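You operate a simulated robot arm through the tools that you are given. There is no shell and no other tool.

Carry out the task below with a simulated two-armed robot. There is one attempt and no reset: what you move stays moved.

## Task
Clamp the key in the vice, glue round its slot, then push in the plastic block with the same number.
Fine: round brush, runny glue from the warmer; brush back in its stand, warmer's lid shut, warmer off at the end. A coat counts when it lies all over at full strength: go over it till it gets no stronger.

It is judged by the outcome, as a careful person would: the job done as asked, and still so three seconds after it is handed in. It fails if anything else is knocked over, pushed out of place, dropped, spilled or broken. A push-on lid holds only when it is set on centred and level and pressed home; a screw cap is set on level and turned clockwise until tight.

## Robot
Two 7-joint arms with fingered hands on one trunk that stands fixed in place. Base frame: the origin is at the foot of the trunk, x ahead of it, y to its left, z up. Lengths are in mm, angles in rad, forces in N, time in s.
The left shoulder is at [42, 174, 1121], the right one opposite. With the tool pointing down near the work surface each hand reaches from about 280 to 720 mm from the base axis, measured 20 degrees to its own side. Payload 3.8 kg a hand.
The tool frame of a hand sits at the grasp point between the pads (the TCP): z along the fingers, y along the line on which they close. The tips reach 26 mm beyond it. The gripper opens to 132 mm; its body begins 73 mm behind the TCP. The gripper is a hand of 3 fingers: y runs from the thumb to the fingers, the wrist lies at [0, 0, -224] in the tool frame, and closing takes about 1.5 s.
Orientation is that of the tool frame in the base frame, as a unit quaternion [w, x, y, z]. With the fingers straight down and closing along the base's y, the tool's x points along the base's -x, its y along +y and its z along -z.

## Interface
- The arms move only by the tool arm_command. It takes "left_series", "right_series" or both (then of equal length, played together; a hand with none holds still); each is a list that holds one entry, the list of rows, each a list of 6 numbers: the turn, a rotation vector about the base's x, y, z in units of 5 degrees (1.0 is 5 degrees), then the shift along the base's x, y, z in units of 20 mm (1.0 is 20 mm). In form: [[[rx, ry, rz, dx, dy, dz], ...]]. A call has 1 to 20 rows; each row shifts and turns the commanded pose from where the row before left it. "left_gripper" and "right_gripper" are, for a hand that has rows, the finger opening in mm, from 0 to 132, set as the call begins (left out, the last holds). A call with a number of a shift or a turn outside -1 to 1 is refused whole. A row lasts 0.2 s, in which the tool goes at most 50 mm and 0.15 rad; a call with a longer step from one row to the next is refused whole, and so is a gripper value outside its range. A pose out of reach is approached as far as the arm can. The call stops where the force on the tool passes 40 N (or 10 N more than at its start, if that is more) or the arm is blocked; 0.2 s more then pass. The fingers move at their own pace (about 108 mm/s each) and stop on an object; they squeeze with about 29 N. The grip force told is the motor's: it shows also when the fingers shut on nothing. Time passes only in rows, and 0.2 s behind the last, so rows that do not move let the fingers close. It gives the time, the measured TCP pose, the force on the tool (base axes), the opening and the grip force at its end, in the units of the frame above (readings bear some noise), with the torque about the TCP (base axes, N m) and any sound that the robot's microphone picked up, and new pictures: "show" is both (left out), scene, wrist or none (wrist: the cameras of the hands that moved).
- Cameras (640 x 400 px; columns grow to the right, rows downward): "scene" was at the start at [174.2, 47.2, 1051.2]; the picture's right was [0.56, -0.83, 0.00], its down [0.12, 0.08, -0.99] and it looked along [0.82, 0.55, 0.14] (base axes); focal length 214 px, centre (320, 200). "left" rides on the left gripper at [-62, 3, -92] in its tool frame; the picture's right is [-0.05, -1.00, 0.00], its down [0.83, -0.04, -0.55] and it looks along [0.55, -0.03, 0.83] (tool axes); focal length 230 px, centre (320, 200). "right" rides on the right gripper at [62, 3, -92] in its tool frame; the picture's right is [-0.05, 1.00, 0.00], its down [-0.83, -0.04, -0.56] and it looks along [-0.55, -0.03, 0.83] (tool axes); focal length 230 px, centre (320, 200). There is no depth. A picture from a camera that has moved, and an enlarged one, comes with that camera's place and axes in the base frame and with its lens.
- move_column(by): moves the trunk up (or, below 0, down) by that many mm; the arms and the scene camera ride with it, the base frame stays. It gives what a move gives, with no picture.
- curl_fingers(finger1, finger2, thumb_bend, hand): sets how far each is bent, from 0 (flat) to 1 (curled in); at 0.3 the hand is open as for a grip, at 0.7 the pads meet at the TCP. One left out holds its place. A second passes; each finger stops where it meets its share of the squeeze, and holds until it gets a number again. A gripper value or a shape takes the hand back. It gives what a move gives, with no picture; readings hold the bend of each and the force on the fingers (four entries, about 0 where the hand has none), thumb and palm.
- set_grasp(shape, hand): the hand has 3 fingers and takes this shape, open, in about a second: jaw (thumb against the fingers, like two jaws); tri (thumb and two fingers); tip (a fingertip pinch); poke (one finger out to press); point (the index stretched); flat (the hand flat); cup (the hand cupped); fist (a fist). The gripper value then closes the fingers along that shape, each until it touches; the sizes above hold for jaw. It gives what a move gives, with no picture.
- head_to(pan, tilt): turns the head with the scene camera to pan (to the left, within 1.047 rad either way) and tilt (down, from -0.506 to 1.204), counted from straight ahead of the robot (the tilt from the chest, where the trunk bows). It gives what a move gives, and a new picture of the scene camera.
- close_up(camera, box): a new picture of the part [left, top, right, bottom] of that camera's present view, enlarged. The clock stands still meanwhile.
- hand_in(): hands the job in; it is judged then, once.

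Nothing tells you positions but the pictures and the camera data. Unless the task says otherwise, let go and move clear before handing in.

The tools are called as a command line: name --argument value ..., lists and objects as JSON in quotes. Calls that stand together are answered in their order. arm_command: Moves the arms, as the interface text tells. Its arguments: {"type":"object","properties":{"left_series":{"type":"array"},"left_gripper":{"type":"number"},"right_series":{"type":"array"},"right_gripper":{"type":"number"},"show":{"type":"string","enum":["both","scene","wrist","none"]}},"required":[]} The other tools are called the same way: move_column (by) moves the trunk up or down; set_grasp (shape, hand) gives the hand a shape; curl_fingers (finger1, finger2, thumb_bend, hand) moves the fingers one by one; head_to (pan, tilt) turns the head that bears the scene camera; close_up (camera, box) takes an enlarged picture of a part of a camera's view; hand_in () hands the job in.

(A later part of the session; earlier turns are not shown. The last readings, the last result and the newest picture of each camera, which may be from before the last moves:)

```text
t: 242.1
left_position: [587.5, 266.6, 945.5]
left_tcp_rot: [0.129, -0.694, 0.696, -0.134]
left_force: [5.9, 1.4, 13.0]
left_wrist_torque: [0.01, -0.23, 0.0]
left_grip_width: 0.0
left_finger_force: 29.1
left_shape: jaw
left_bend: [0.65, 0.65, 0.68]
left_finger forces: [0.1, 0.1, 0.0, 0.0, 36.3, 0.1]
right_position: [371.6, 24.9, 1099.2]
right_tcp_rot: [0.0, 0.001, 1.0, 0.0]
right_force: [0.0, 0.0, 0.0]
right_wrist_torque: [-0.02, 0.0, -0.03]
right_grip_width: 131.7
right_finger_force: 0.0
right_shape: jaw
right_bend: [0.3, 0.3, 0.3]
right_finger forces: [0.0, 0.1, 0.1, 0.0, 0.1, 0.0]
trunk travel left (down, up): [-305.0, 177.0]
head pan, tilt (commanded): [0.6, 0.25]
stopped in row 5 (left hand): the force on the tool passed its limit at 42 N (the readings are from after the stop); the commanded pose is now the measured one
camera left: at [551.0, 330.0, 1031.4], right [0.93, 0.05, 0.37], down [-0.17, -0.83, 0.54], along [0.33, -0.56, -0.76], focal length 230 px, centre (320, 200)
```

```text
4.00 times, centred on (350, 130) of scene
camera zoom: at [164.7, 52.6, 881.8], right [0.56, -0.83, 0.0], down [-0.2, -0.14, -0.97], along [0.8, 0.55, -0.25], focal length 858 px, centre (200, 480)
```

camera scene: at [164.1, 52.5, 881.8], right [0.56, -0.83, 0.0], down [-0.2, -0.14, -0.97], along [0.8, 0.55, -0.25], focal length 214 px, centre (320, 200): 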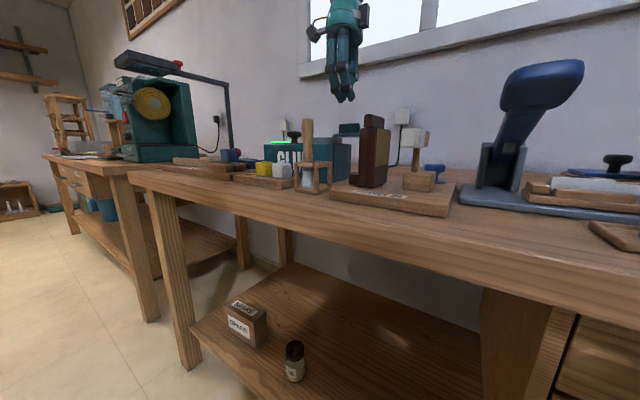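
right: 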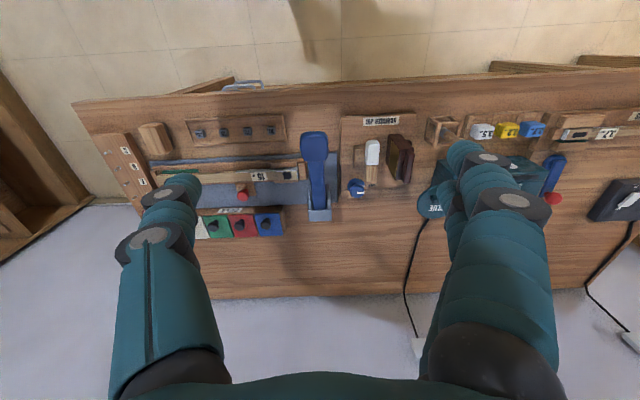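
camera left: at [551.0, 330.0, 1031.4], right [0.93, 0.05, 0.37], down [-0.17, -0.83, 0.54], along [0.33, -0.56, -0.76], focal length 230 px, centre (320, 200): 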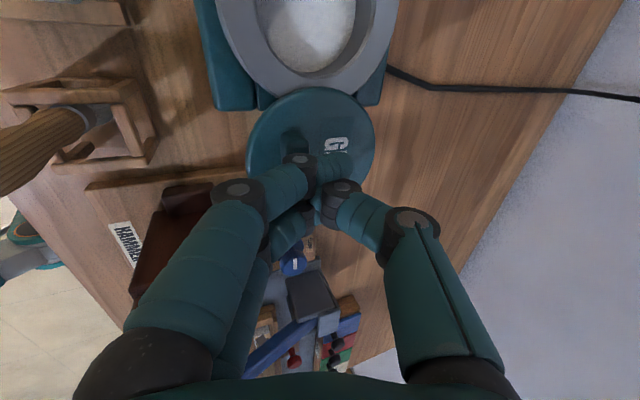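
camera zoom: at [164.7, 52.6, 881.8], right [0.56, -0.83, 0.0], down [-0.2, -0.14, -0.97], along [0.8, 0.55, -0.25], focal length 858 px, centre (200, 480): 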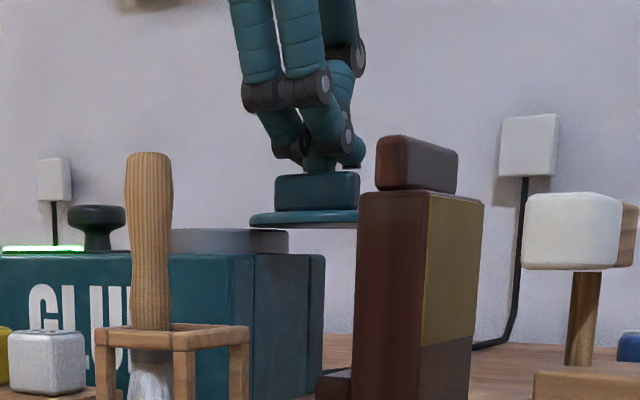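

The fingers rode up the bar and the lid did not budge, so my idea of its hinge is wrong. I'll back off and look carefully at how the lid is joined to the pot.

arm_command --left_series '[[[0, 0, 0, 0.3, 0, 0.3], [0, 0, 0, 0.2, 0, 0.7], [0, 1, 0, -0.3, 0.2, 0.7], [0, 1, 0, -0.6, 0.5, 0.3], [0, 1, 0, -0.6, 0.8, 0], [0, 1, 0, -0.5, 0.8, 0], [0, 0, 0, 0, 0.8, 0], [0, 0, 0, 0, 0.8, 0]]]' --left_gripper 60 --show "wrist"

close_up --camera "left" --box '[300, 100, 460, 220]'

close_up --camera "scene" --box '[315, 115, 375, 155]'

```text
t: 243.9
left_position: [555.3, 347.4, 982.8]
left_tcp_rot: [0.005, -0.707, 0.708, -0.009]
left_force: [0.0, -1.3, 0.6]
left_wrist_torque: [0.0, -0.01, -0.01]
left_grip_width: 59.6
left_finger_force: 0.1
left_shape: jaw
left_bend: [0.73, 0.73, 0.7]
left_finger forces: [0.0, 0.0, 0.1, 0.0, 0.1, 0.1]
right_position: [370.8, 25.7, 1098.7]
right_tcp_rot: [0.0, 0.001, 1.0, 0.0]
right_force: [0.7, -0.1, 0.2]
right_wrist_torque: [0.02, 0.02, -0.03]
right_grip_width: 131.9
right_finger_force: 0.0
right_shape: jaw
right_bend: [0.3, 0.3, 0.3]
right_finger forces: [0.1, 0.0, 0.1, 0.0, 0.1, 0.1]
trunk travel left (down, up): [-305.0, 177.0]
head pan, tilt (commanded): [0.6, 0.25]
camera left: at [550.4, 408.2, 1076.8], right [1.0, 0.05, 0.02], down [0.03, -0.83, 0.56], along [0.04, -0.56, -0.83], focal length 230 px, centre (320, 200)
```

left: 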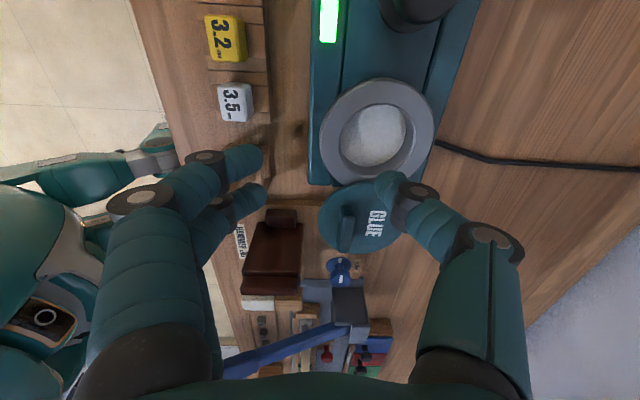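

```text
3.33 times, centred on (380, 160) of left
camera zoom: at [550.4, 408.2, 1076.8], right [1.0, 0.05, 0.02], down [0.03, -0.83, 0.56], along [0.04, -0.56, -0.83], focal length 767 px, centre (120, 333)
```

zoom: 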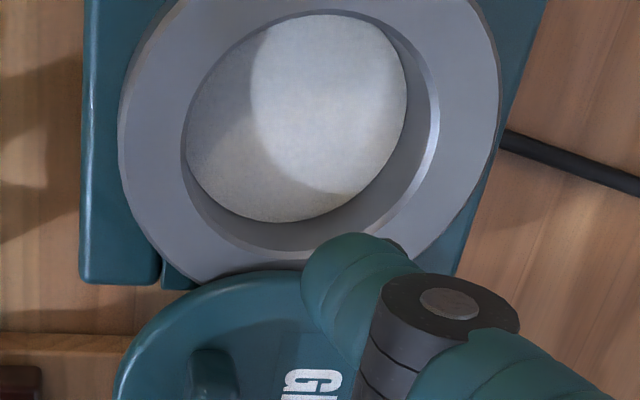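

```text
10.00 times, centred on (345, 135) of scene
camera zoom: at [164.1, 52.5, 881.9], right [0.56, -0.83, 0.0], down [-0.2, -0.14, -0.97], along [0.8, 0.55, -0.25], focal length 2145 px, centre (70, 850)
```

zoom: 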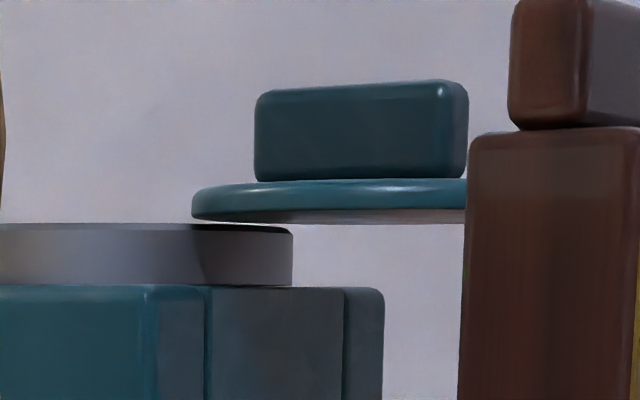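

There's no visible pin, only a thin gap between lid and ring, and the label reads upright from my side in the open state, which suggests the lid slides (or swings) toward +y over the pot. I'll put the fingertips at the bar's right-hand end and push gently toward +y.

arm_command --left_series '[[[0, -1, 0, 0.1, -0.9, 0], [0, -1, 0, 0.15, -0.9, 0], [0, -1, 0, 0.2, -0.95, 0], [0, -1, 0, 0.2, -0.95, 0], [0, 0, 0, 0.2, -0.95, 0], [0, 0, 0, 0.15, -0.95, 0], [0, 0, 0, 0.1, -0.95, 0], [0, 0, 0, 0, 0, 0]]]' --left_gripper 0 --show "both"

close_up --camera "left" --box '[200, 60, 440, 210]'

close_up --camera "scene" --box '[290, 60, 430, 180]'

```text
t: 245.7
left_position: [576.3, 214.8, 982.2]
left_tcp_rot: [0.127, -0.694, 0.696, -0.13]
left_force: [0.0, 0.4, -0.1]
left_wrist_torque: [-0.01, -0.01, 0.0]
left_grip_width: 0.0
left_finger_force: 28.8
left_shape: jaw
left_bend: [0.66, 0.66, 0.67]
left_finger forces: [0.1, 0.1, 0.0, 0.0, 0.0, 0.1]
right_position: [370.9, 25.5, 1100.2]
right_tcp_rot: [-0.001, 0.0, 1.0, 0.0]
right_force: [1.4, 0.0, 0.4]
right_wrist_torque: [0.03, -0.01, 0.01]
right_grip_width: 131.9
right_finger_force: 0.0
right_shape: jaw
right_bend: [0.3, 0.3, 0.3]
right_finger forces: [0.0, 0.0, 0.0, 0.0, 0.1, 0.0]
trunk travel left (down, up): [-305.0, 177.0]
head pan, tilt (commanded): [0.6, 0.25]
camera scene: at [163.9, 52.5, 881.9], right [0.56, -0.83, 0.0], down [-0.2, -0.14, -0.97], along [0.8, 0.55, -0.25], focal length 214 px, centre (320, 200)
camera left: at [539.2, 276.8, 1069.1], right [0.93, 0.05, 0.36], down [-0.16, -0.83, 0.54], along [0.32, -0.56, -0.76], focal length 230 px, centre (320, 200)
```

scene: 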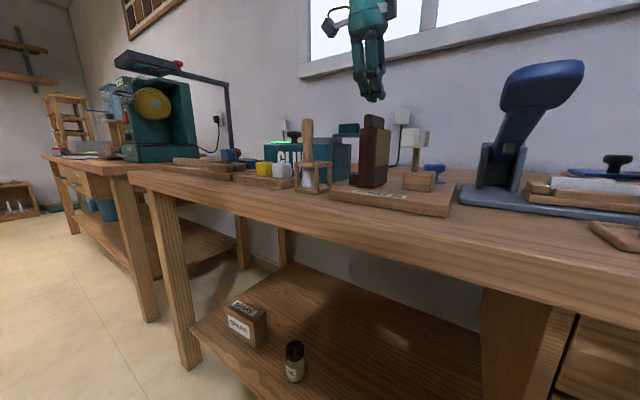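
left: 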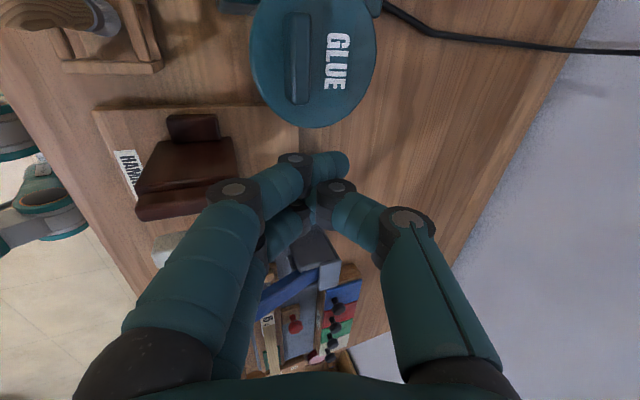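

```text
2.67 times, centred on (320, 135) of left
camera zoom: at [539.2, 276.8, 1069.1], right [0.93, 0.05, 0.36], down [-0.16, -0.83, 0.54], along [0.32, -0.56, -0.76], focal length 614 px, centre (320, 373)
```

zoom: 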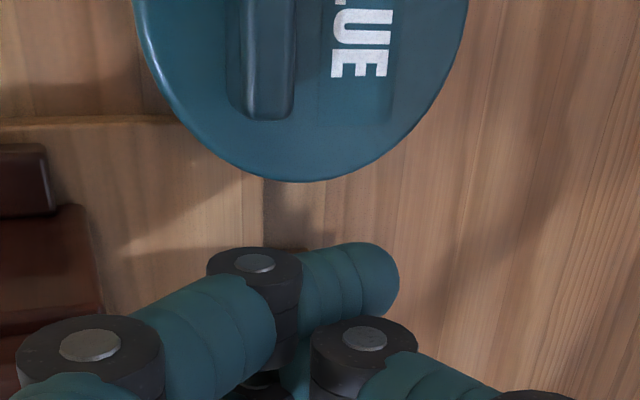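

```text
3.33 times, centred on (360, 120) of scene
camera zoom: at [163.9, 52.5, 881.9], right [0.56, -0.83, 0.0], down [-0.2, -0.14, -0.97], along [0.8, 0.55, -0.25], focal length 715 px, centre (187, 467)
```

zoom: 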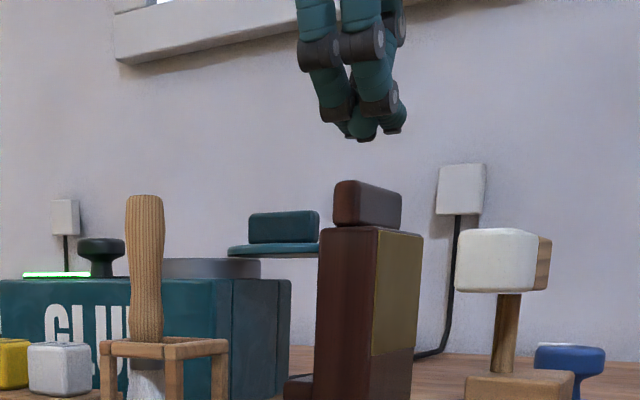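

The bar's near end is at about (583, 245). I'll lower the closed fingertips to bar height beside it.

arm_command --left_series '[[[0, 0, 0, 0, 0, -0.6], [0, 0, 0, 0, 0, -0.6], [0, 0, 0, 0, 0, -0.5], [0, 0, 0, 0, 0, -0.5], [0, 0, 0, 0, 0, 0]]]' --show "none"

arm_command --left_series '[[[0, 0, 0, 0, 0.2, 0], [0, 0, 0, 0, 0.2, 0], [0, 0, 0, 0, 0.2, 0], [0, 0, 0, 0, 0.2, 0]]]' --show "wrist"

close_up --camera "left" --box '[200, 60, 440, 210]'

close_up --camera "scene" --box '[290, 60, 430, 180]'

```text
t: 246.9
left_position: [577.7, 215.6, 939.1]
left_tcp_rot: [0.128, -0.695, 0.695, -0.129]
left_force: [-0.5, -0.5, 0.2]
left_wrist_torque: [0.0, 0.02, 0.0]
left_grip_width: 0.0
left_finger_force: 28.6
left_shape: jaw
left_bend: [0.66, 0.66, 0.67]
left_finger forces: [0.0, 0.0, 0.1, 0.0, 0.0, 0.0]
right_position: [369.9, 24.4, 1100.0]
right_tcp_rot: [-0.001, 0.0, 1.0, 0.0]
right_force: [-0.3, -0.2, -0.1]
right_wrist_torque: [0.01, -0.02, 0.03]
right_grip_width: 131.8
right_finger_force: 0.2
right_shape: jaw
right_bend: [0.3, 0.3, 0.3]
right_finger forces: [0.0, 0.0, 0.0, 0.0, 0.1, 0.0]
trunk travel left (down, up): [-305.0, 177.0]
head pan, tilt (commanded): [0.6, 0.25]
```

```text
t: 247.9
left_position: [577.5, 230.5, 939.1]
left_tcp_rot: [-0.128, 0.695, -0.695, 0.131]
left_force: [0.5, -0.1, 0.5]
left_wrist_torque: [0.01, -0.04, -0.05]
left_grip_width: 0.0
left_finger_force: 29.1
left_shape: jaw
left_bend: [0.66, 0.66, 0.67]
left_finger forces: [0.0, 0.1, 0.0, 0.0, 0.1, 0.0]
right_position: [371.0, 24.7, 1099.5]
right_tcp_rot: [0.0, 0.0, 1.0, 0.0]
right_force: [-1.2, -1.0, 0.1]
right_wrist_torque: [-0.01, 0.02, -0.02]
right_grip_width: 132.0
right_finger_force: 0.1
right_shape: jaw
right_bend: [0.3, 0.3, 0.3]
right_finger forces: [0.0, 0.0, 0.0, 0.0, 0.0, 0.0]
trunk travel left (down, up): [-305.0, 177.0]
head pan, tilt (commanded): [0.6, 0.25]
camera left: at [541.2, 293.2, 1025.1], right [0.93, 0.05, 0.36], down [-0.16, -0.83, 0.54], along [0.32, -0.56, -0.76], focal length 230 px, centre (320, 200)
```

left: 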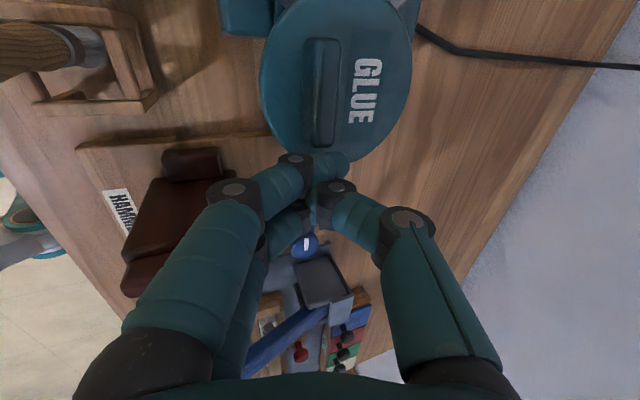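

```text
2.67 times, centred on (320, 135) of left
camera zoom: at [541.2, 293.2, 1025.1], right [0.93, 0.05, 0.36], down [-0.16, -0.83, 0.54], along [0.32, -0.56, -0.76], focal length 614 px, centre (320, 373)
```

zoom: 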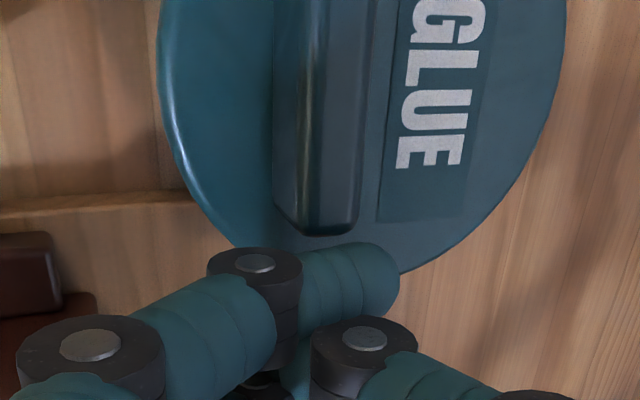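

```text
3.33 times, centred on (360, 120) of scene
camera zoom: at [164.0, 52.5, 881.9], right [0.56, -0.83, 0.0], down [-0.2, -0.14, -0.97], along [0.8, 0.55, -0.25], focal length 715 px, centre (187, 467)
```

zoom: 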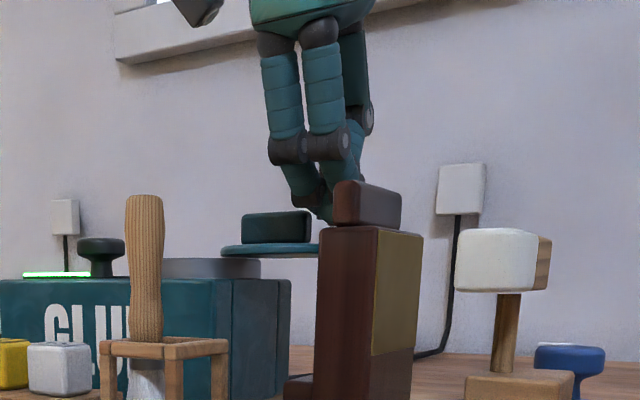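

The lid moved freely a few millimetres toward +y. I'll keep pushing in that direction and watch.

arm_command --left_series '[[[0, 0, 0, 0, 0.3, 0], [0, 0, 0, 0, 0.3, 0], [0, 0, 0, 0, 0.3, 0], [0, 0, 0, 0, 0.3, 0]]]' --show "wrist"

close_up --camera "left" --box '[200, 0, 440, 210]'

close_up --camera "scene" --box '[290, 60, 430, 180]'

```text
t: 248.9
left_position: [576.9, 256.7, 939.3]
left_tcp_rot: [0.128, -0.695, 0.696, -0.131]
left_force: [0.1, -0.3, 0.9]
left_wrist_torque: [0.03, 0.0, 0.0]
left_grip_width: 0.0
left_finger_force: 28.6
left_shape: jaw
left_bend: [0.66, 0.66, 0.67]
left_finger forces: [0.0, 0.0, 0.1, 0.0, 0.1, 0.1]
right_position: [370.1, 25.3, 1099.7]
right_tcp_rot: [0.0, 0.001, 1.0, -0.001]
right_force: [0.2, 0.2, 0.6]
right_wrist_torque: [0.01, -0.01, 0.01]
right_grip_width: 132.0
right_finger_force: 0.0
right_shape: jaw
right_bend: [0.3, 0.3, 0.3]
right_finger forces: [0.1, 0.0, 0.1, 0.1, 0.0, 0.0]
trunk travel left (down, up): [-305.0, 177.0]
head pan, tilt (commanded): [0.6, 0.25]
camera left: at [541.6, 317.4, 1025.4], right [0.93, 0.05, 0.36], down [-0.16, -0.83, 0.54], along [0.32, -0.56, -0.76], focal length 230 px, centre (320, 200)
```

left: 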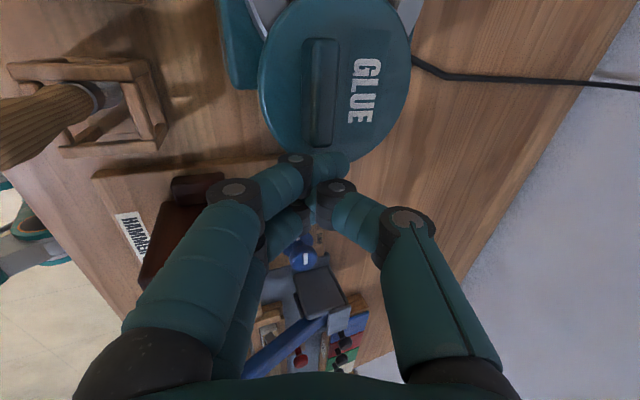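

```text
1.90 times, centred on (320, 105) of left
camera zoom: at [541.6, 317.4, 1025.4], right [0.93, 0.05, 0.36], down [-0.16, -0.83, 0.54], along [0.32, -0.56, -0.76], focal length 438 px, centre (320, 381)
```

zoom: 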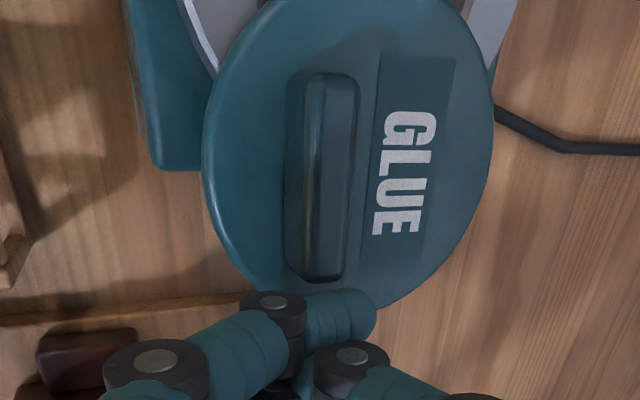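

```text
3.33 times, centred on (360, 120) of scene
camera zoom: at [164.0, 52.5, 881.9], right [0.56, -0.83, 0.0], down [-0.2, -0.14, -0.97], along [0.8, 0.55, -0.25], focal length 715 px, centre (187, 467)
```

zoom: 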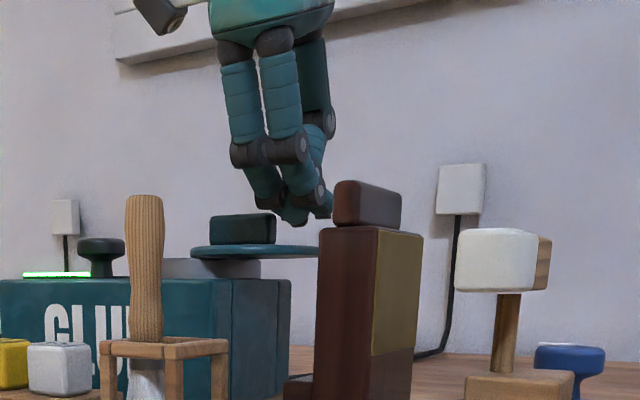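

It slides straight over with almost no force. I'll continue until it's over the pot.

arm_command --left_series '[[[0, 0, 0, 0, 0.3, 0], [0, 0, 0, 0, 0.3, 0], [0, 0, 0, 0, 0.3, 0], [0, 0, 0, 0, 0.3, 0], [0, 0, 0, 0, 0.3, 0], [0, 0, 0, 0, 0.3, 0], [0, 0, 0, 0, 0.2, 0]]]' --show "wrist"

close_up --camera "left" --box '[200, 0, 440, 210]'

close_up --camera "scene" --box '[270, 70, 410, 180]'

```text
t: 250.5
left_position: [576.4, 296.0, 939.0]
left_tcp_rot: [0.128, -0.695, 0.696, -0.131]
left_force: [-0.2, -0.2, 0.8]
left_wrist_torque: [-0.03, 0.01, -0.03]
left_grip_width: 0.1
left_finger_force: 28.7
left_shape: jaw
left_bend: [0.66, 0.66, 0.67]
left_finger forces: [0.0, 0.0, 0.0, 0.0, 0.0, 0.0]
right_position: [371.8, 24.9, 1098.6]
right_tcp_rot: [0.001, 0.001, 1.0, -0.001]
right_force: [0.1, 0.3, -0.1]
right_wrist_torque: [0.01, 0.02, 0.03]
right_grip_width: 132.2
right_finger_force: 0.2
right_shape: jaw
right_bend: [0.3, 0.3, 0.3]
right_finger forces: [0.0, 0.1, 0.1, 0.1, 0.0, 0.1]
trunk travel left (down, up): [-305.0, 177.0]
head pan, tilt (commanded): [0.6, 0.25]
camera left: at [540.9, 357.3, 1025.6], right [0.93, 0.05, 0.36], down [-0.16, -0.83, 0.54], along [0.32, -0.56, -0.76], focal length 230 px, centre (320, 200)
```

left: 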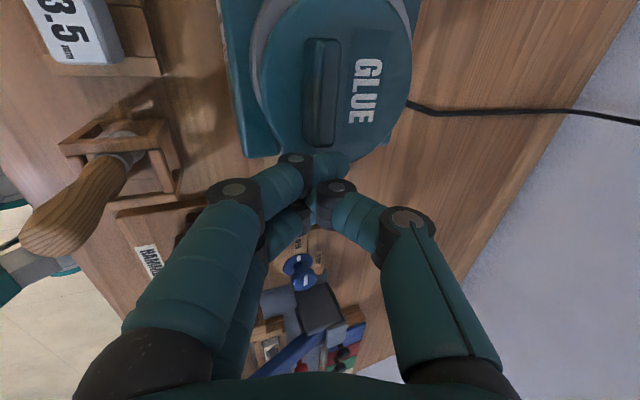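

```text
1.90 times, centred on (320, 105) of left
camera zoom: at [540.9, 357.3, 1025.6], right [0.93, 0.05, 0.36], down [-0.16, -0.83, 0.54], along [0.32, -0.56, -0.76], focal length 438 px, centre (320, 381)
```

zoom: 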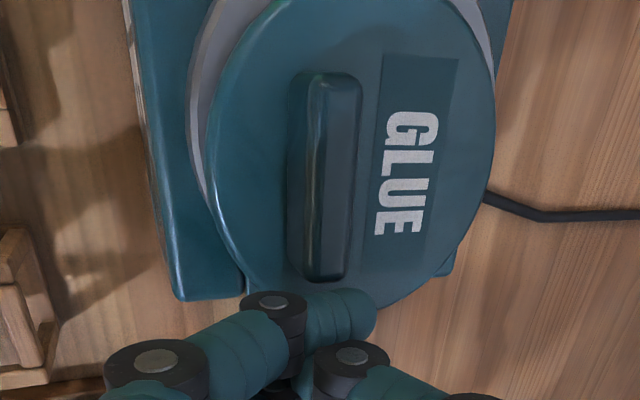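

```text
3.64 times, centred on (340, 125) of scene
camera zoom: at [164.0, 52.4, 881.9], right [0.56, -0.83, 0.0], down [-0.2, -0.14, -0.97], along [0.8, 0.55, -0.25], focal length 780 px, centre (247, 473)
```

zoom: 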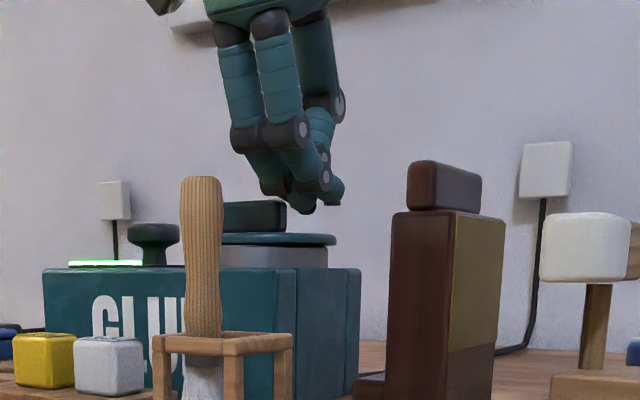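

Nearly over the pot. I'll push the last ~9 mm slowly and watch for a stop.

arm_command --left_series '[[[0, 0, 0, 0, 0.15, 0], [0, 0, 0, 0, 0.15, 0], [0, 0, 0, 0, 0.1, 0], [0, 0, 0, 0, 0, 0]]]' --show "none"

close_up --camera "left" --box '[200, 0, 440, 210]'

close_up --camera "scene" --box '[290, 110, 370, 160]'

```text
t: 251.5
left_position: [576.1, 303.7, 939.4]
left_tcp_rot: [0.127, -0.695, 0.696, -0.13]
left_force: [-1.0, -1.9, 0.6]
left_wrist_torque: [0.0, 0.0, 0.0]
left_grip_width: 0.0
left_finger_force: 29.0
left_shape: jaw
left_bend: [0.66, 0.66, 0.67]
left_finger forces: [0.0, 0.1, 0.0, 0.1, 0.0, 0.0]
right_position: [371.4, 25.3, 1098.8]
right_tcp_rot: [0.001, 0.0, 1.0, -0.001]
right_force: [-0.5, 0.3, -0.3]
right_wrist_torque: [-0.01, -0.01, 0.01]
right_grip_width: 131.8
right_finger_force: 0.1
right_shape: jaw
right_bend: [0.3, 0.3, 0.3]
right_finger forces: [0.0, 0.1, 0.0, 0.0, 0.0, 0.0]
trunk travel left (down, up): [-305.0, 177.0]
head pan, tilt (commanded): [0.6, 0.25]
```

```text
1.90 times, centred on (320, 105) of left
camera zoom: at [540.4, 365.5, 1025.4], right [0.93, 0.05, 0.36], down [-0.16, -0.83, 0.54], along [0.32, -0.56, -0.76], focal length 438 px, centre (320, 381)
```

zoom: 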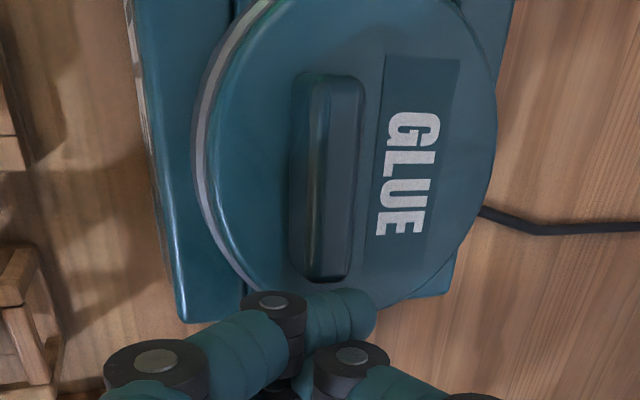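

```text
8.00 times, centred on (330, 135) of scene
camera zoom: at [164.1, 52.4, 881.9], right [0.56, -0.83, 0.0], down [-0.2, -0.14, -0.97], along [0.8, 0.55, -0.25], focal length 1716 px, centre (240, 720)
```

zoom: 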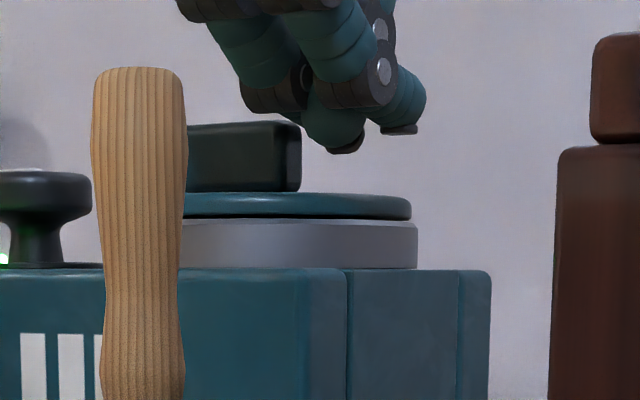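

The lid is almost concentric with the ring. One more small push to feel for the stop.

arm_command --left_series '[[[0, 0, 0, 0, 0.08, 0], [0, 0, 0, 0, 0.06, 0], [0, 0, 0, 0, 0, 0]]]' --show "none"

close_up --camera "scene" --box '[290, 110, 370, 160]'

```text
t: 252.3
left_position: [575.5, 305.1, 941.0]
left_tcp_rot: [0.128, -0.695, 0.696, -0.131]
left_force: [-0.1, -8.7, 1.3]
left_wrist_torque: [-0.1, -0.06, -0.13]
left_grip_width: 0.0
left_finger_force: 28.8
left_shape: jaw
left_bend: [0.67, 0.66, 0.67]
left_finger forces: [0.0, 0.0, 0.0, 0.0, 0.0, 0.1]
right_position: [370.5, 24.5, 1100.1]
right_tcp_rot: [-0.001, 0.0, 1.0, 0.001]
right_force: [-0.7, -0.3, -0.7]
right_wrist_torque: [0.0, 0.04, 0.03]
right_grip_width: 132.1
right_finger_force: 0.1
right_shape: jaw
right_bend: [0.3, 0.3, 0.3]
right_finger forces: [0.1, 0.1, 0.0, 0.0, 0.0, 0.1]
trunk travel left (down, up): [-305.0, 177.0]
head pan, tilt (commanded): [0.6, 0.25]
```

```text
8.00 times, centred on (330, 135) of scene
camera zoom: at [163.9, 51.7, 882.0], right [0.56, -0.83, 0.0], down [-0.2, -0.14, -0.97], along [0.8, 0.55, -0.25], focal length 1716 px, centre (240, 720)
```

zoom: 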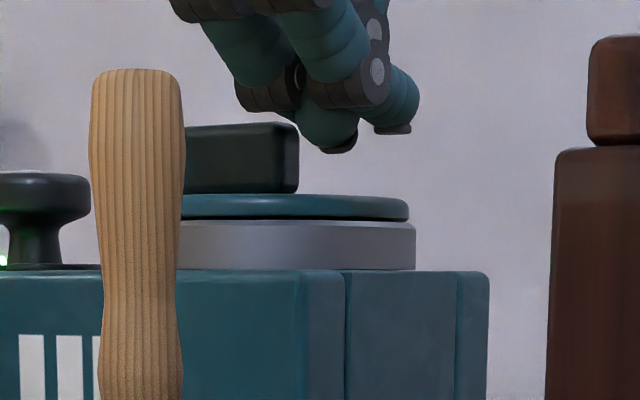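

The lid has reached its stop, closed over the pot. I'll back away, rise, and go to the knob to switch the warmer off (a quarter turn anticlockwise).

arm_command --left_series '[[[0, 0, 0, 0, -0.6, 0], [0, 0, 0, 0, -0.2, 0.8], [0, 0, 0, 0, 0, 0.9], [0, 1, 0, 0, 0, 0.8], [0, 1, 0, 0, 0.4, 0], [0, 1, 0, 0, 0.5, 0], [0, 1.2e-05, -1, 0, 0.6, 0], [0, 0, -1, 0, 0.6, 0], [0, 0, -1, 0, 0.6, 0], [0, 0, -1, 0, 0.6, 0], [0, 0, -1, 0.05, 0.6, 0], [0, 0, -1, 0.05, 0.6, 0], [0, 0, -1, 0.05, 0.6, 0], [0, 0, -1, 0.1, 0.6, 0], [0, 0, -1, 0.1, 0.7, 0], [0, 0, -1, 0.1, 0.7, 0], [0, 0, 0, 0, 0.7, 0]]]' --left_gripper 74 --show "both"

close_up --camera "left" --box '[200, 60, 440, 240]'

```text
t: 255.9
left_position: [587.1, 445.9, 988.1]
left_tcp_rot: [0.016, -0.339, 0.939, -0.049]
left_force: [0.1, 0.0, 0.0]
left_wrist_torque: [-0.01, 0.05, -0.01]
left_grip_width: 73.5
left_finger_force: 0.0
left_shape: jaw
left_bend: [0.72, 0.72, 0.7]
left_finger forces: [0.0, 0.0, 0.0, 0.1, 0.0, 0.0]
right_position: [370.0, 24.5, 1099.8]
right_tcp_rot: [0.0, 0.0, 1.0, 0.001]
right_force: [-0.7, -1.0, -0.8]
right_wrist_torque: [0.01, -0.01, 0.01]
right_grip_width: 132.1
right_finger_force: 0.0
right_shape: jaw
right_bend: [0.3, 0.3, 0.3]
right_finger forces: [0.0, 0.0, 0.0, 0.1, 0.0, 0.0]
trunk travel left (down, up): [-305.0, 177.0]
head pan, tilt (commanded): [0.6, 0.25]
camera scene: at [164.0, 52.5, 881.9], right [0.56, -0.83, 0.0], down [-0.2, -0.14, -0.97], along [0.8, 0.55, -0.25], focal length 214 px, centre (320, 200)
camera left: at [625.7, 495.3, 1080.7], right [0.68, -0.73, 0.1], down [-0.65, -0.52, 0.56], along [-0.35, -0.45, -0.82], focal length 230 px, centre (320, 200)
```

scene: 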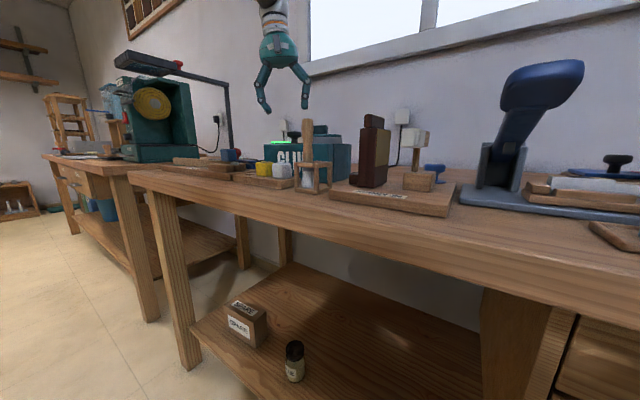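
left: 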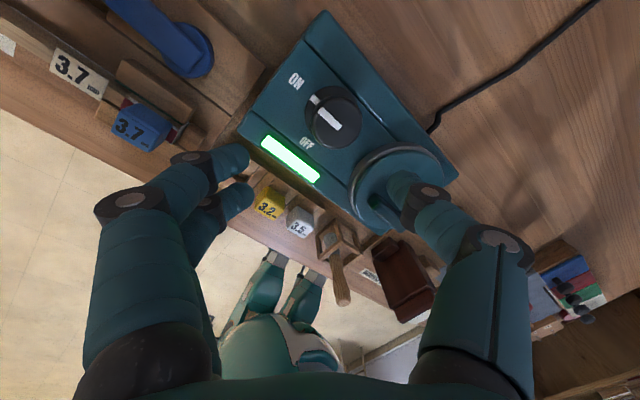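

```text
2.22 times, centred on (320, 150) of left
camera zoom: at [625.7, 495.3, 1080.7], right [0.68, -0.73, 0.1], down [-0.65, -0.52, 0.56], along [-0.35, -0.45, -0.82], focal length 511 px, centre (320, 311)
```

zoom: 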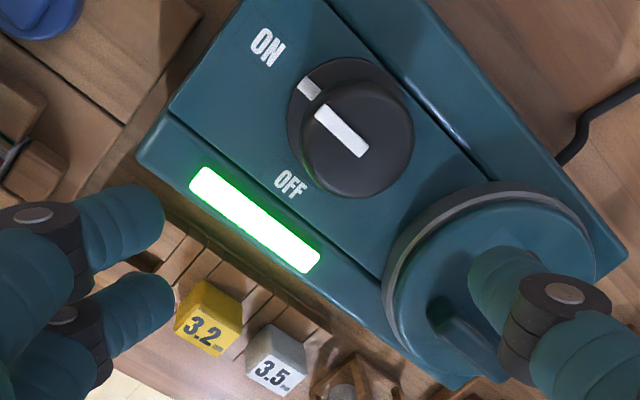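

The lid is closed over the pot. I'll straighten the hand and come down to the knob.

arm_command --left_series '[[[0.465, 0.361, 0, 0.1, -0.1, -0.5], [0.465, 0.361, 0, 0.2, -0.1, -0.6], [0, 0, 0, 0.3, -0.1, -0.6], [0, 0, 0, 0.4, -0.1, -0.6], [0, 0, 0, 0.15, 0, -0.1], [0, 0, 0, 0, 0, 0]]]' --left_gripper 72 --show "none"

close_up --camera "left" --box '[200, 80, 440, 240]'

```text
t: 257.3
left_position: [608.5, 437.5, 940.8]
left_tcp_rot: [0.0, -0.342, 0.94, -0.001]
left_force: [0.3, 0.3, -0.3]
left_wrist_torque: [0.01, 0.0, 0.01]
left_grip_width: 72.8
left_finger_force: 0.0
left_shape: jaw
left_bend: [0.72, 0.72, 0.7]
left_finger forces: [0.0, 0.0, 0.0, 0.0, 0.0, 0.1]
right_position: [371.5, 24.5, 1099.4]
right_tcp_rot: [0.0, 0.0, 1.0, -0.001]
right_force: [0.0, 0.6, -0.4]
right_wrist_torque: [0.0, 0.02, -0.01]
right_grip_width: 131.9
right_finger_force: 0.1
right_shape: jaw
right_bend: [0.3, 0.3, 0.3]
right_finger forces: [0.1, 0.0, 0.1, 0.0, 0.0, 0.0]
trunk travel left (down, up): [-305.0, 177.0]
head pan, tilt (commanded): [0.6, 0.25]
```

```text
2.50 times, centred on (320, 160) of left
camera zoom: at [653.6, 480.0, 1034.9], right [0.68, -0.73, 0.0], down [-0.61, -0.57, 0.55], along [-0.4, -0.38, -0.83], focal length 575 px, centre (320, 300)
```

zoom: 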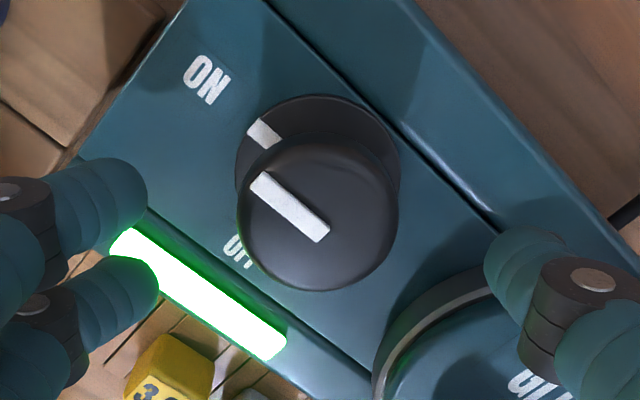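

Centred on the knob. Lowering and gripping its stem as before.

arm_command --left_series '[[[0, 0, 0, 0.05, 0.02, -0.5], [0, 0, 0, 0.05, 0.02, -0.5], [0, 0, 0, 0, 0, -0.37], [0, 0, 0, 0, 0, 0]]]' --show "none"

arm_command --left_series '[[[0, 0, 0, 0, 0, 0], [0, 0, 0, 0, 0, 0], [0, 0, 0, 0, 0, 0], [0, 0, 0, 0, 0, 0], [0, 0, 0, 0, 0, 0], [0, 0, 0, 0, 0, 0], [0, 0, 0, 0, 0, 0]]]' --left_gripper 0 --show "wrist"

close_up --camera "left" --box '[200, 80, 440, 240]'

```text
t: 258.3
left_position: [610.7, 439.9, 913.3]
left_tcp_rot: [0.0, -0.341, 0.94, -0.001]
left_force: [0.1, 0.7, -0.3]
left_wrist_torque: [-0.03, 0.03, 0.0]
left_grip_width: 72.6
left_finger_force: 0.0
left_shape: jaw
left_bend: [0.72, 0.72, 0.7]
left_finger forces: [0.0, 0.1, 0.0, 0.1, 0.1, 0.0]
right_position: [371.9, 25.1, 1099.2]
right_tcp_rot: [0.0, 0.0, 1.0, 0.0]
right_force: [0.3, -0.3, 0.0]
right_wrist_torque: [0.01, -0.01, 0.05]
right_grip_width: 131.9
right_finger_force: 0.1
right_shape: jaw
right_bend: [0.3, 0.3, 0.3]
right_finger forces: [0.0, 0.0, 0.1, 0.0, 0.0, 0.1]
trunk travel left (down, up): [-305.0, 177.0]
head pan, tilt (commanded): [0.6, 0.25]
```

```text
t: 259.9
left_position: [610.1, 440.1, 912.0]
left_tcp_rot: [-0.001, -0.342, 0.94, -0.001]
left_force: [-2.7, -5.4, -19.0]
left_wrist_torque: [-0.05, -0.02, 0.01]
left_grip_width: 15.6
left_finger_force: 29.7
left_shape: jaw
left_bend: [0.72, 0.72, 0.73]
left_finger forces: [12.5, 14.5, 0.0, 0.0, 28.3, 0.0]
right_position: [371.6, 24.7, 1099.1]
right_tcp_rot: [0.0, 0.0, 1.0, 0.001]
right_force: [-0.1, 0.3, -0.9]
right_wrist_torque: [0.02, 0.01, -0.05]
right_grip_width: 131.7
right_finger_force: 0.0
right_shape: jaw
right_bend: [0.3, 0.3, 0.3]
right_finger forces: [0.1, 0.0, 0.1, 0.0, 0.0, 0.0]
trunk travel left (down, up): [-305.0, 177.0]
head pan, tilt (commanded): [0.6, 0.25]
camera left: at [656.7, 481.7, 1004.9], right [0.68, -0.73, 0.0], down [-0.61, -0.56, 0.56], along [-0.41, -0.38, -0.83], focal length 230 px, centre (320, 200)
```

left: 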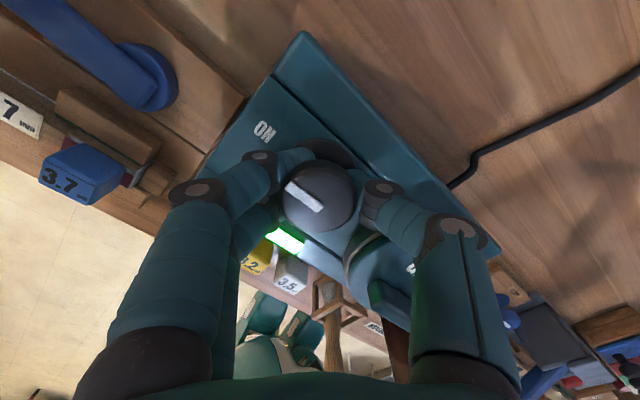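

```text
2.50 times, centred on (320, 160) of left
camera zoom: at [656.7, 481.7, 1004.9], right [0.68, -0.73, 0.0], down [-0.61, -0.56, 0.56], along [-0.41, -0.38, -0.83], focal length 575 px, centre (320, 300)
```

zoom: 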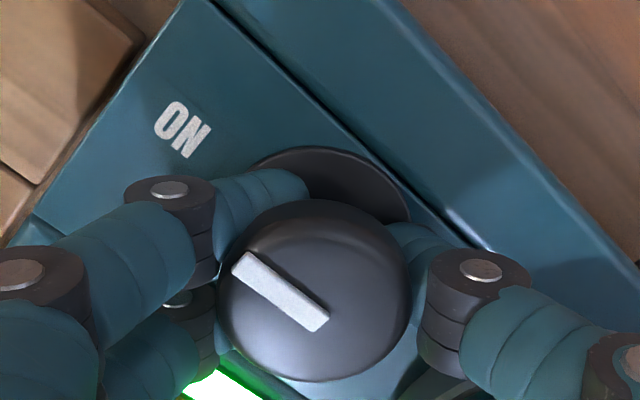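

Gripped. Turning anticlockwise 50°.

arm_command --left_series '[[[0, 0, 1, 0, 0, -0.05], [0, 0, 1, 0, 0, 0], [0, 0, 1, 0, 0, 0], [0, 0, 1, 0, 0, 0], [0, 0, 1, 0, 0, 0], [0, 0, 1, 0, 0, 0], [0, 0, 1, 0, 0, 0], [0, 0, 1, 0, 0, 0], [0, 0, 1, 0, 0, 0], [0, 0, 1, 0, 0, 0]]]' --show "wrist"

arm_command --left_series '[[[0, 0, 0, 0, 0, 0], [0, 0, 0, 0, 0, 0], [0, 0, 0, 0, 0, 0], [0, 0, 0, 0, 0, 0], [0, 0, -1, 0, 0, 0], [0, 0, -1, 0, 0, 0], [0, 0, -1, 0, 0, 0], [0, 0, -1, 0, 0, 0], [0, 0, -1, 0, 0, 0], [0, 0, -1, 0, 0, 0], [0, 0, -1, 0, 0, 0], [0, 0, -1, 0, 0, 0], [0, 0, -1, 0, 0, 0], [0, 0, 0, 0, 0, 0]]]' --left_gripper 60 --show "wrist"

```text
t: 262.1
left_position: [611.5, 440.8, 910.5]
left_tcp_rot: [0.001, -0.707, 0.707, 0.0]
left_force: [-0.9, 1.8, -14.7]
left_wrist_torque: [0.01, 0.01, -0.04]
left_grip_width: 15.5
left_finger_force: 29.2
left_shape: jaw
left_bend: [0.72, 0.72, 0.73]
left_finger forces: [14.2, 13.4, 0.0, 0.1, 26.9, 0.0]
right_position: [371.6, 26.2, 1098.1]
right_tcp_rot: [0.0, 0.0, 1.0, 0.0]
right_force: [0.6, 0.5, 0.0]
right_wrist_torque: [-0.01, -0.02, 0.02]
right_grip_width: 132.1
right_finger_force: 0.0
right_shape: jaw
right_bend: [0.3, 0.3, 0.3]
right_finger forces: [0.0, 0.1, 0.1, 0.1, 0.1, 0.0]
trunk travel left (down, up): [-305.0, 177.0]
head pan, tilt (commanded): [0.6, 0.25]
camera left: at [608.1, 502.0, 1004.8], right [1.0, 0.05, 0.0], down [0.04, -0.83, 0.56], along [0.03, -0.55, -0.83], focal length 230 px, centre (320, 200)
```

left: 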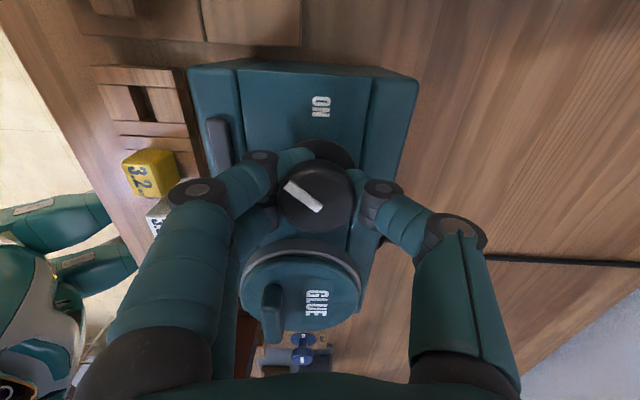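

```text
t: 265.1
left_position: [612.1, 438.5, 913.0]
left_tcp_rot: [0.0, -0.382, 0.924, -0.001]
left_force: [0.6, 0.7, -0.3]
left_wrist_torque: [0.0, 0.03, 0.01]
left_grip_width: 59.6
left_finger_force: 0.1
left_shape: jaw
left_bend: [0.73, 0.73, 0.7]
left_finger forces: [0.0, 0.1, 0.0, 0.0, 0.0, 0.1]
right_position: [371.3, 24.2, 1099.0]
right_tcp_rot: [-0.001, -0.001, 1.0, 0.0]
right_force: [-0.6, 0.2, 0.0]
right_wrist_torque: [-0.05, 0.0, 0.0]
right_grip_width: 132.0
right_finger_force: 0.1
right_shape: jaw
right_bend: [0.3, 0.3, 0.3]
right_finger forces: [0.0, 0.0, 0.0, 0.0, 0.0, 0.0]
trunk travel left (down, up): [-305.0, 177.0]
head pan, tilt (commanded): [0.6, 0.25]
camera left: at [652.9, 484.9, 1005.9], right [0.74, -0.67, 0.0], down [-0.56, -0.62, 0.55], along [-0.37, -0.41, -0.83], focal length 230 px, centre (320, 200)
```

left: 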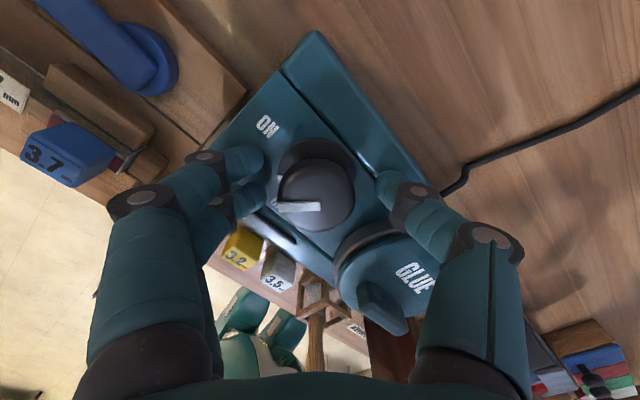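

The lamp is already out. I'll regrip and turn the remaining 45° so the pointer is fully at OFF.

arm_command --left_series '[[[0, 0, 0, 0, 0, 0], [0, 0, 0, 0, 0, 0], [0, 0, 0, 0, 0, 0], [0, 0, 0, 0, 0, 0], [0, 0, 0, 0, 0, 0], [0, 0, 0, 0, 0, 0], [0, 0, 1, 0, 0, 0], [0, 0, 1, 0, 0, 0], [0, 0, 1, 0, 0, 0], [0, 0, 1, 0, 0, 0], [0, 0, 1, 0, 0, 0], [0, 0, 1, 0, 0, 0], [0, 0, 1, 0, 0, 0], [0, 0, 1, 0, 0, 0], [0, 0, 1, 0, 0, 0], [0, 0, 0, 0, 0, 0]]]' --left_gripper 0 --show "wrist"

close_up --camera "left" --box '[200, 80, 440, 280]'

```text
t: 268.5
left_position: [612.7, 439.9, 910.5]
left_tcp_rot: [-0.001, 0.707, -0.707, 0.0]
left_force: [4.8, -0.5, -16.3]
left_wrist_torque: [0.03, -0.18, -0.34]
left_grip_width: 15.2
left_finger_force: 29.2
left_shape: jaw
left_bend: [0.72, 0.72, 0.74]
left_finger forces: [19.7, 12.5, 0.1, 0.0, 38.1, 0.0]
right_position: [372.6, 24.9, 1098.6]
right_tcp_rot: [0.0, 0.0, 1.0, 0.0]
right_force: [0.3, -0.2, -0.3]
right_wrist_torque: [0.02, 0.05, -0.01]
right_grip_width: 132.1
right_finger_force: 0.0
right_shape: jaw
right_bend: [0.3, 0.3, 0.3]
right_finger forces: [0.0, 0.1, 0.0, 0.0, 0.0, 0.0]
trunk travel left (down, up): [-305.0, 177.0]
head pan, tilt (commanded): [0.6, 0.25]
camera left: at [609.5, 501.6, 1004.5], right [1.0, 0.05, 0.0], down [0.04, -0.83, 0.56], along [0.03, -0.55, -0.83], focal length 230 px, centre (320, 200)
```

left: 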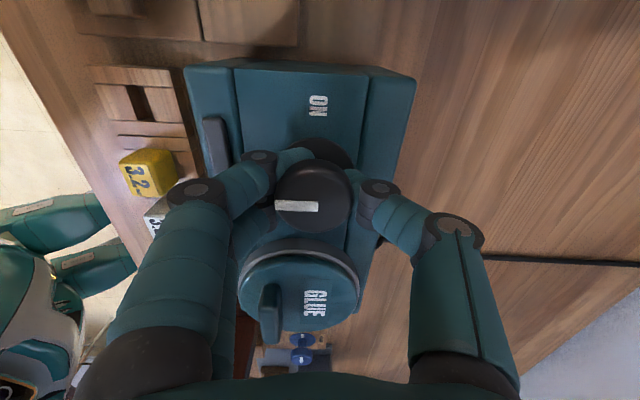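

```text
2.00 times, centred on (320, 180) of left
camera zoom: at [609.5, 501.6, 1004.5], right [1.0, 0.05, 0.0], down [0.04, -0.83, 0.56], along [0.03, -0.55, -0.83], focal length 460 px, centre (320, 240)
```

zoom: 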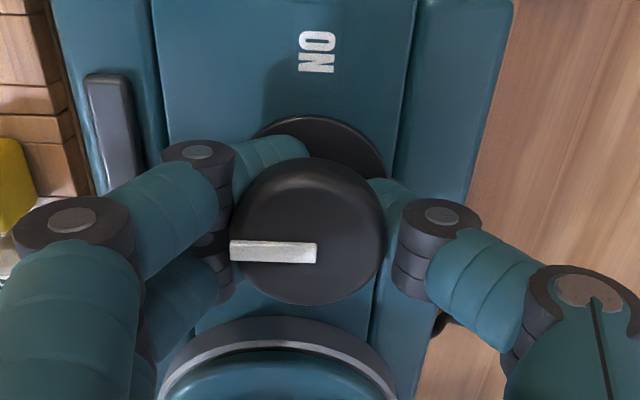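

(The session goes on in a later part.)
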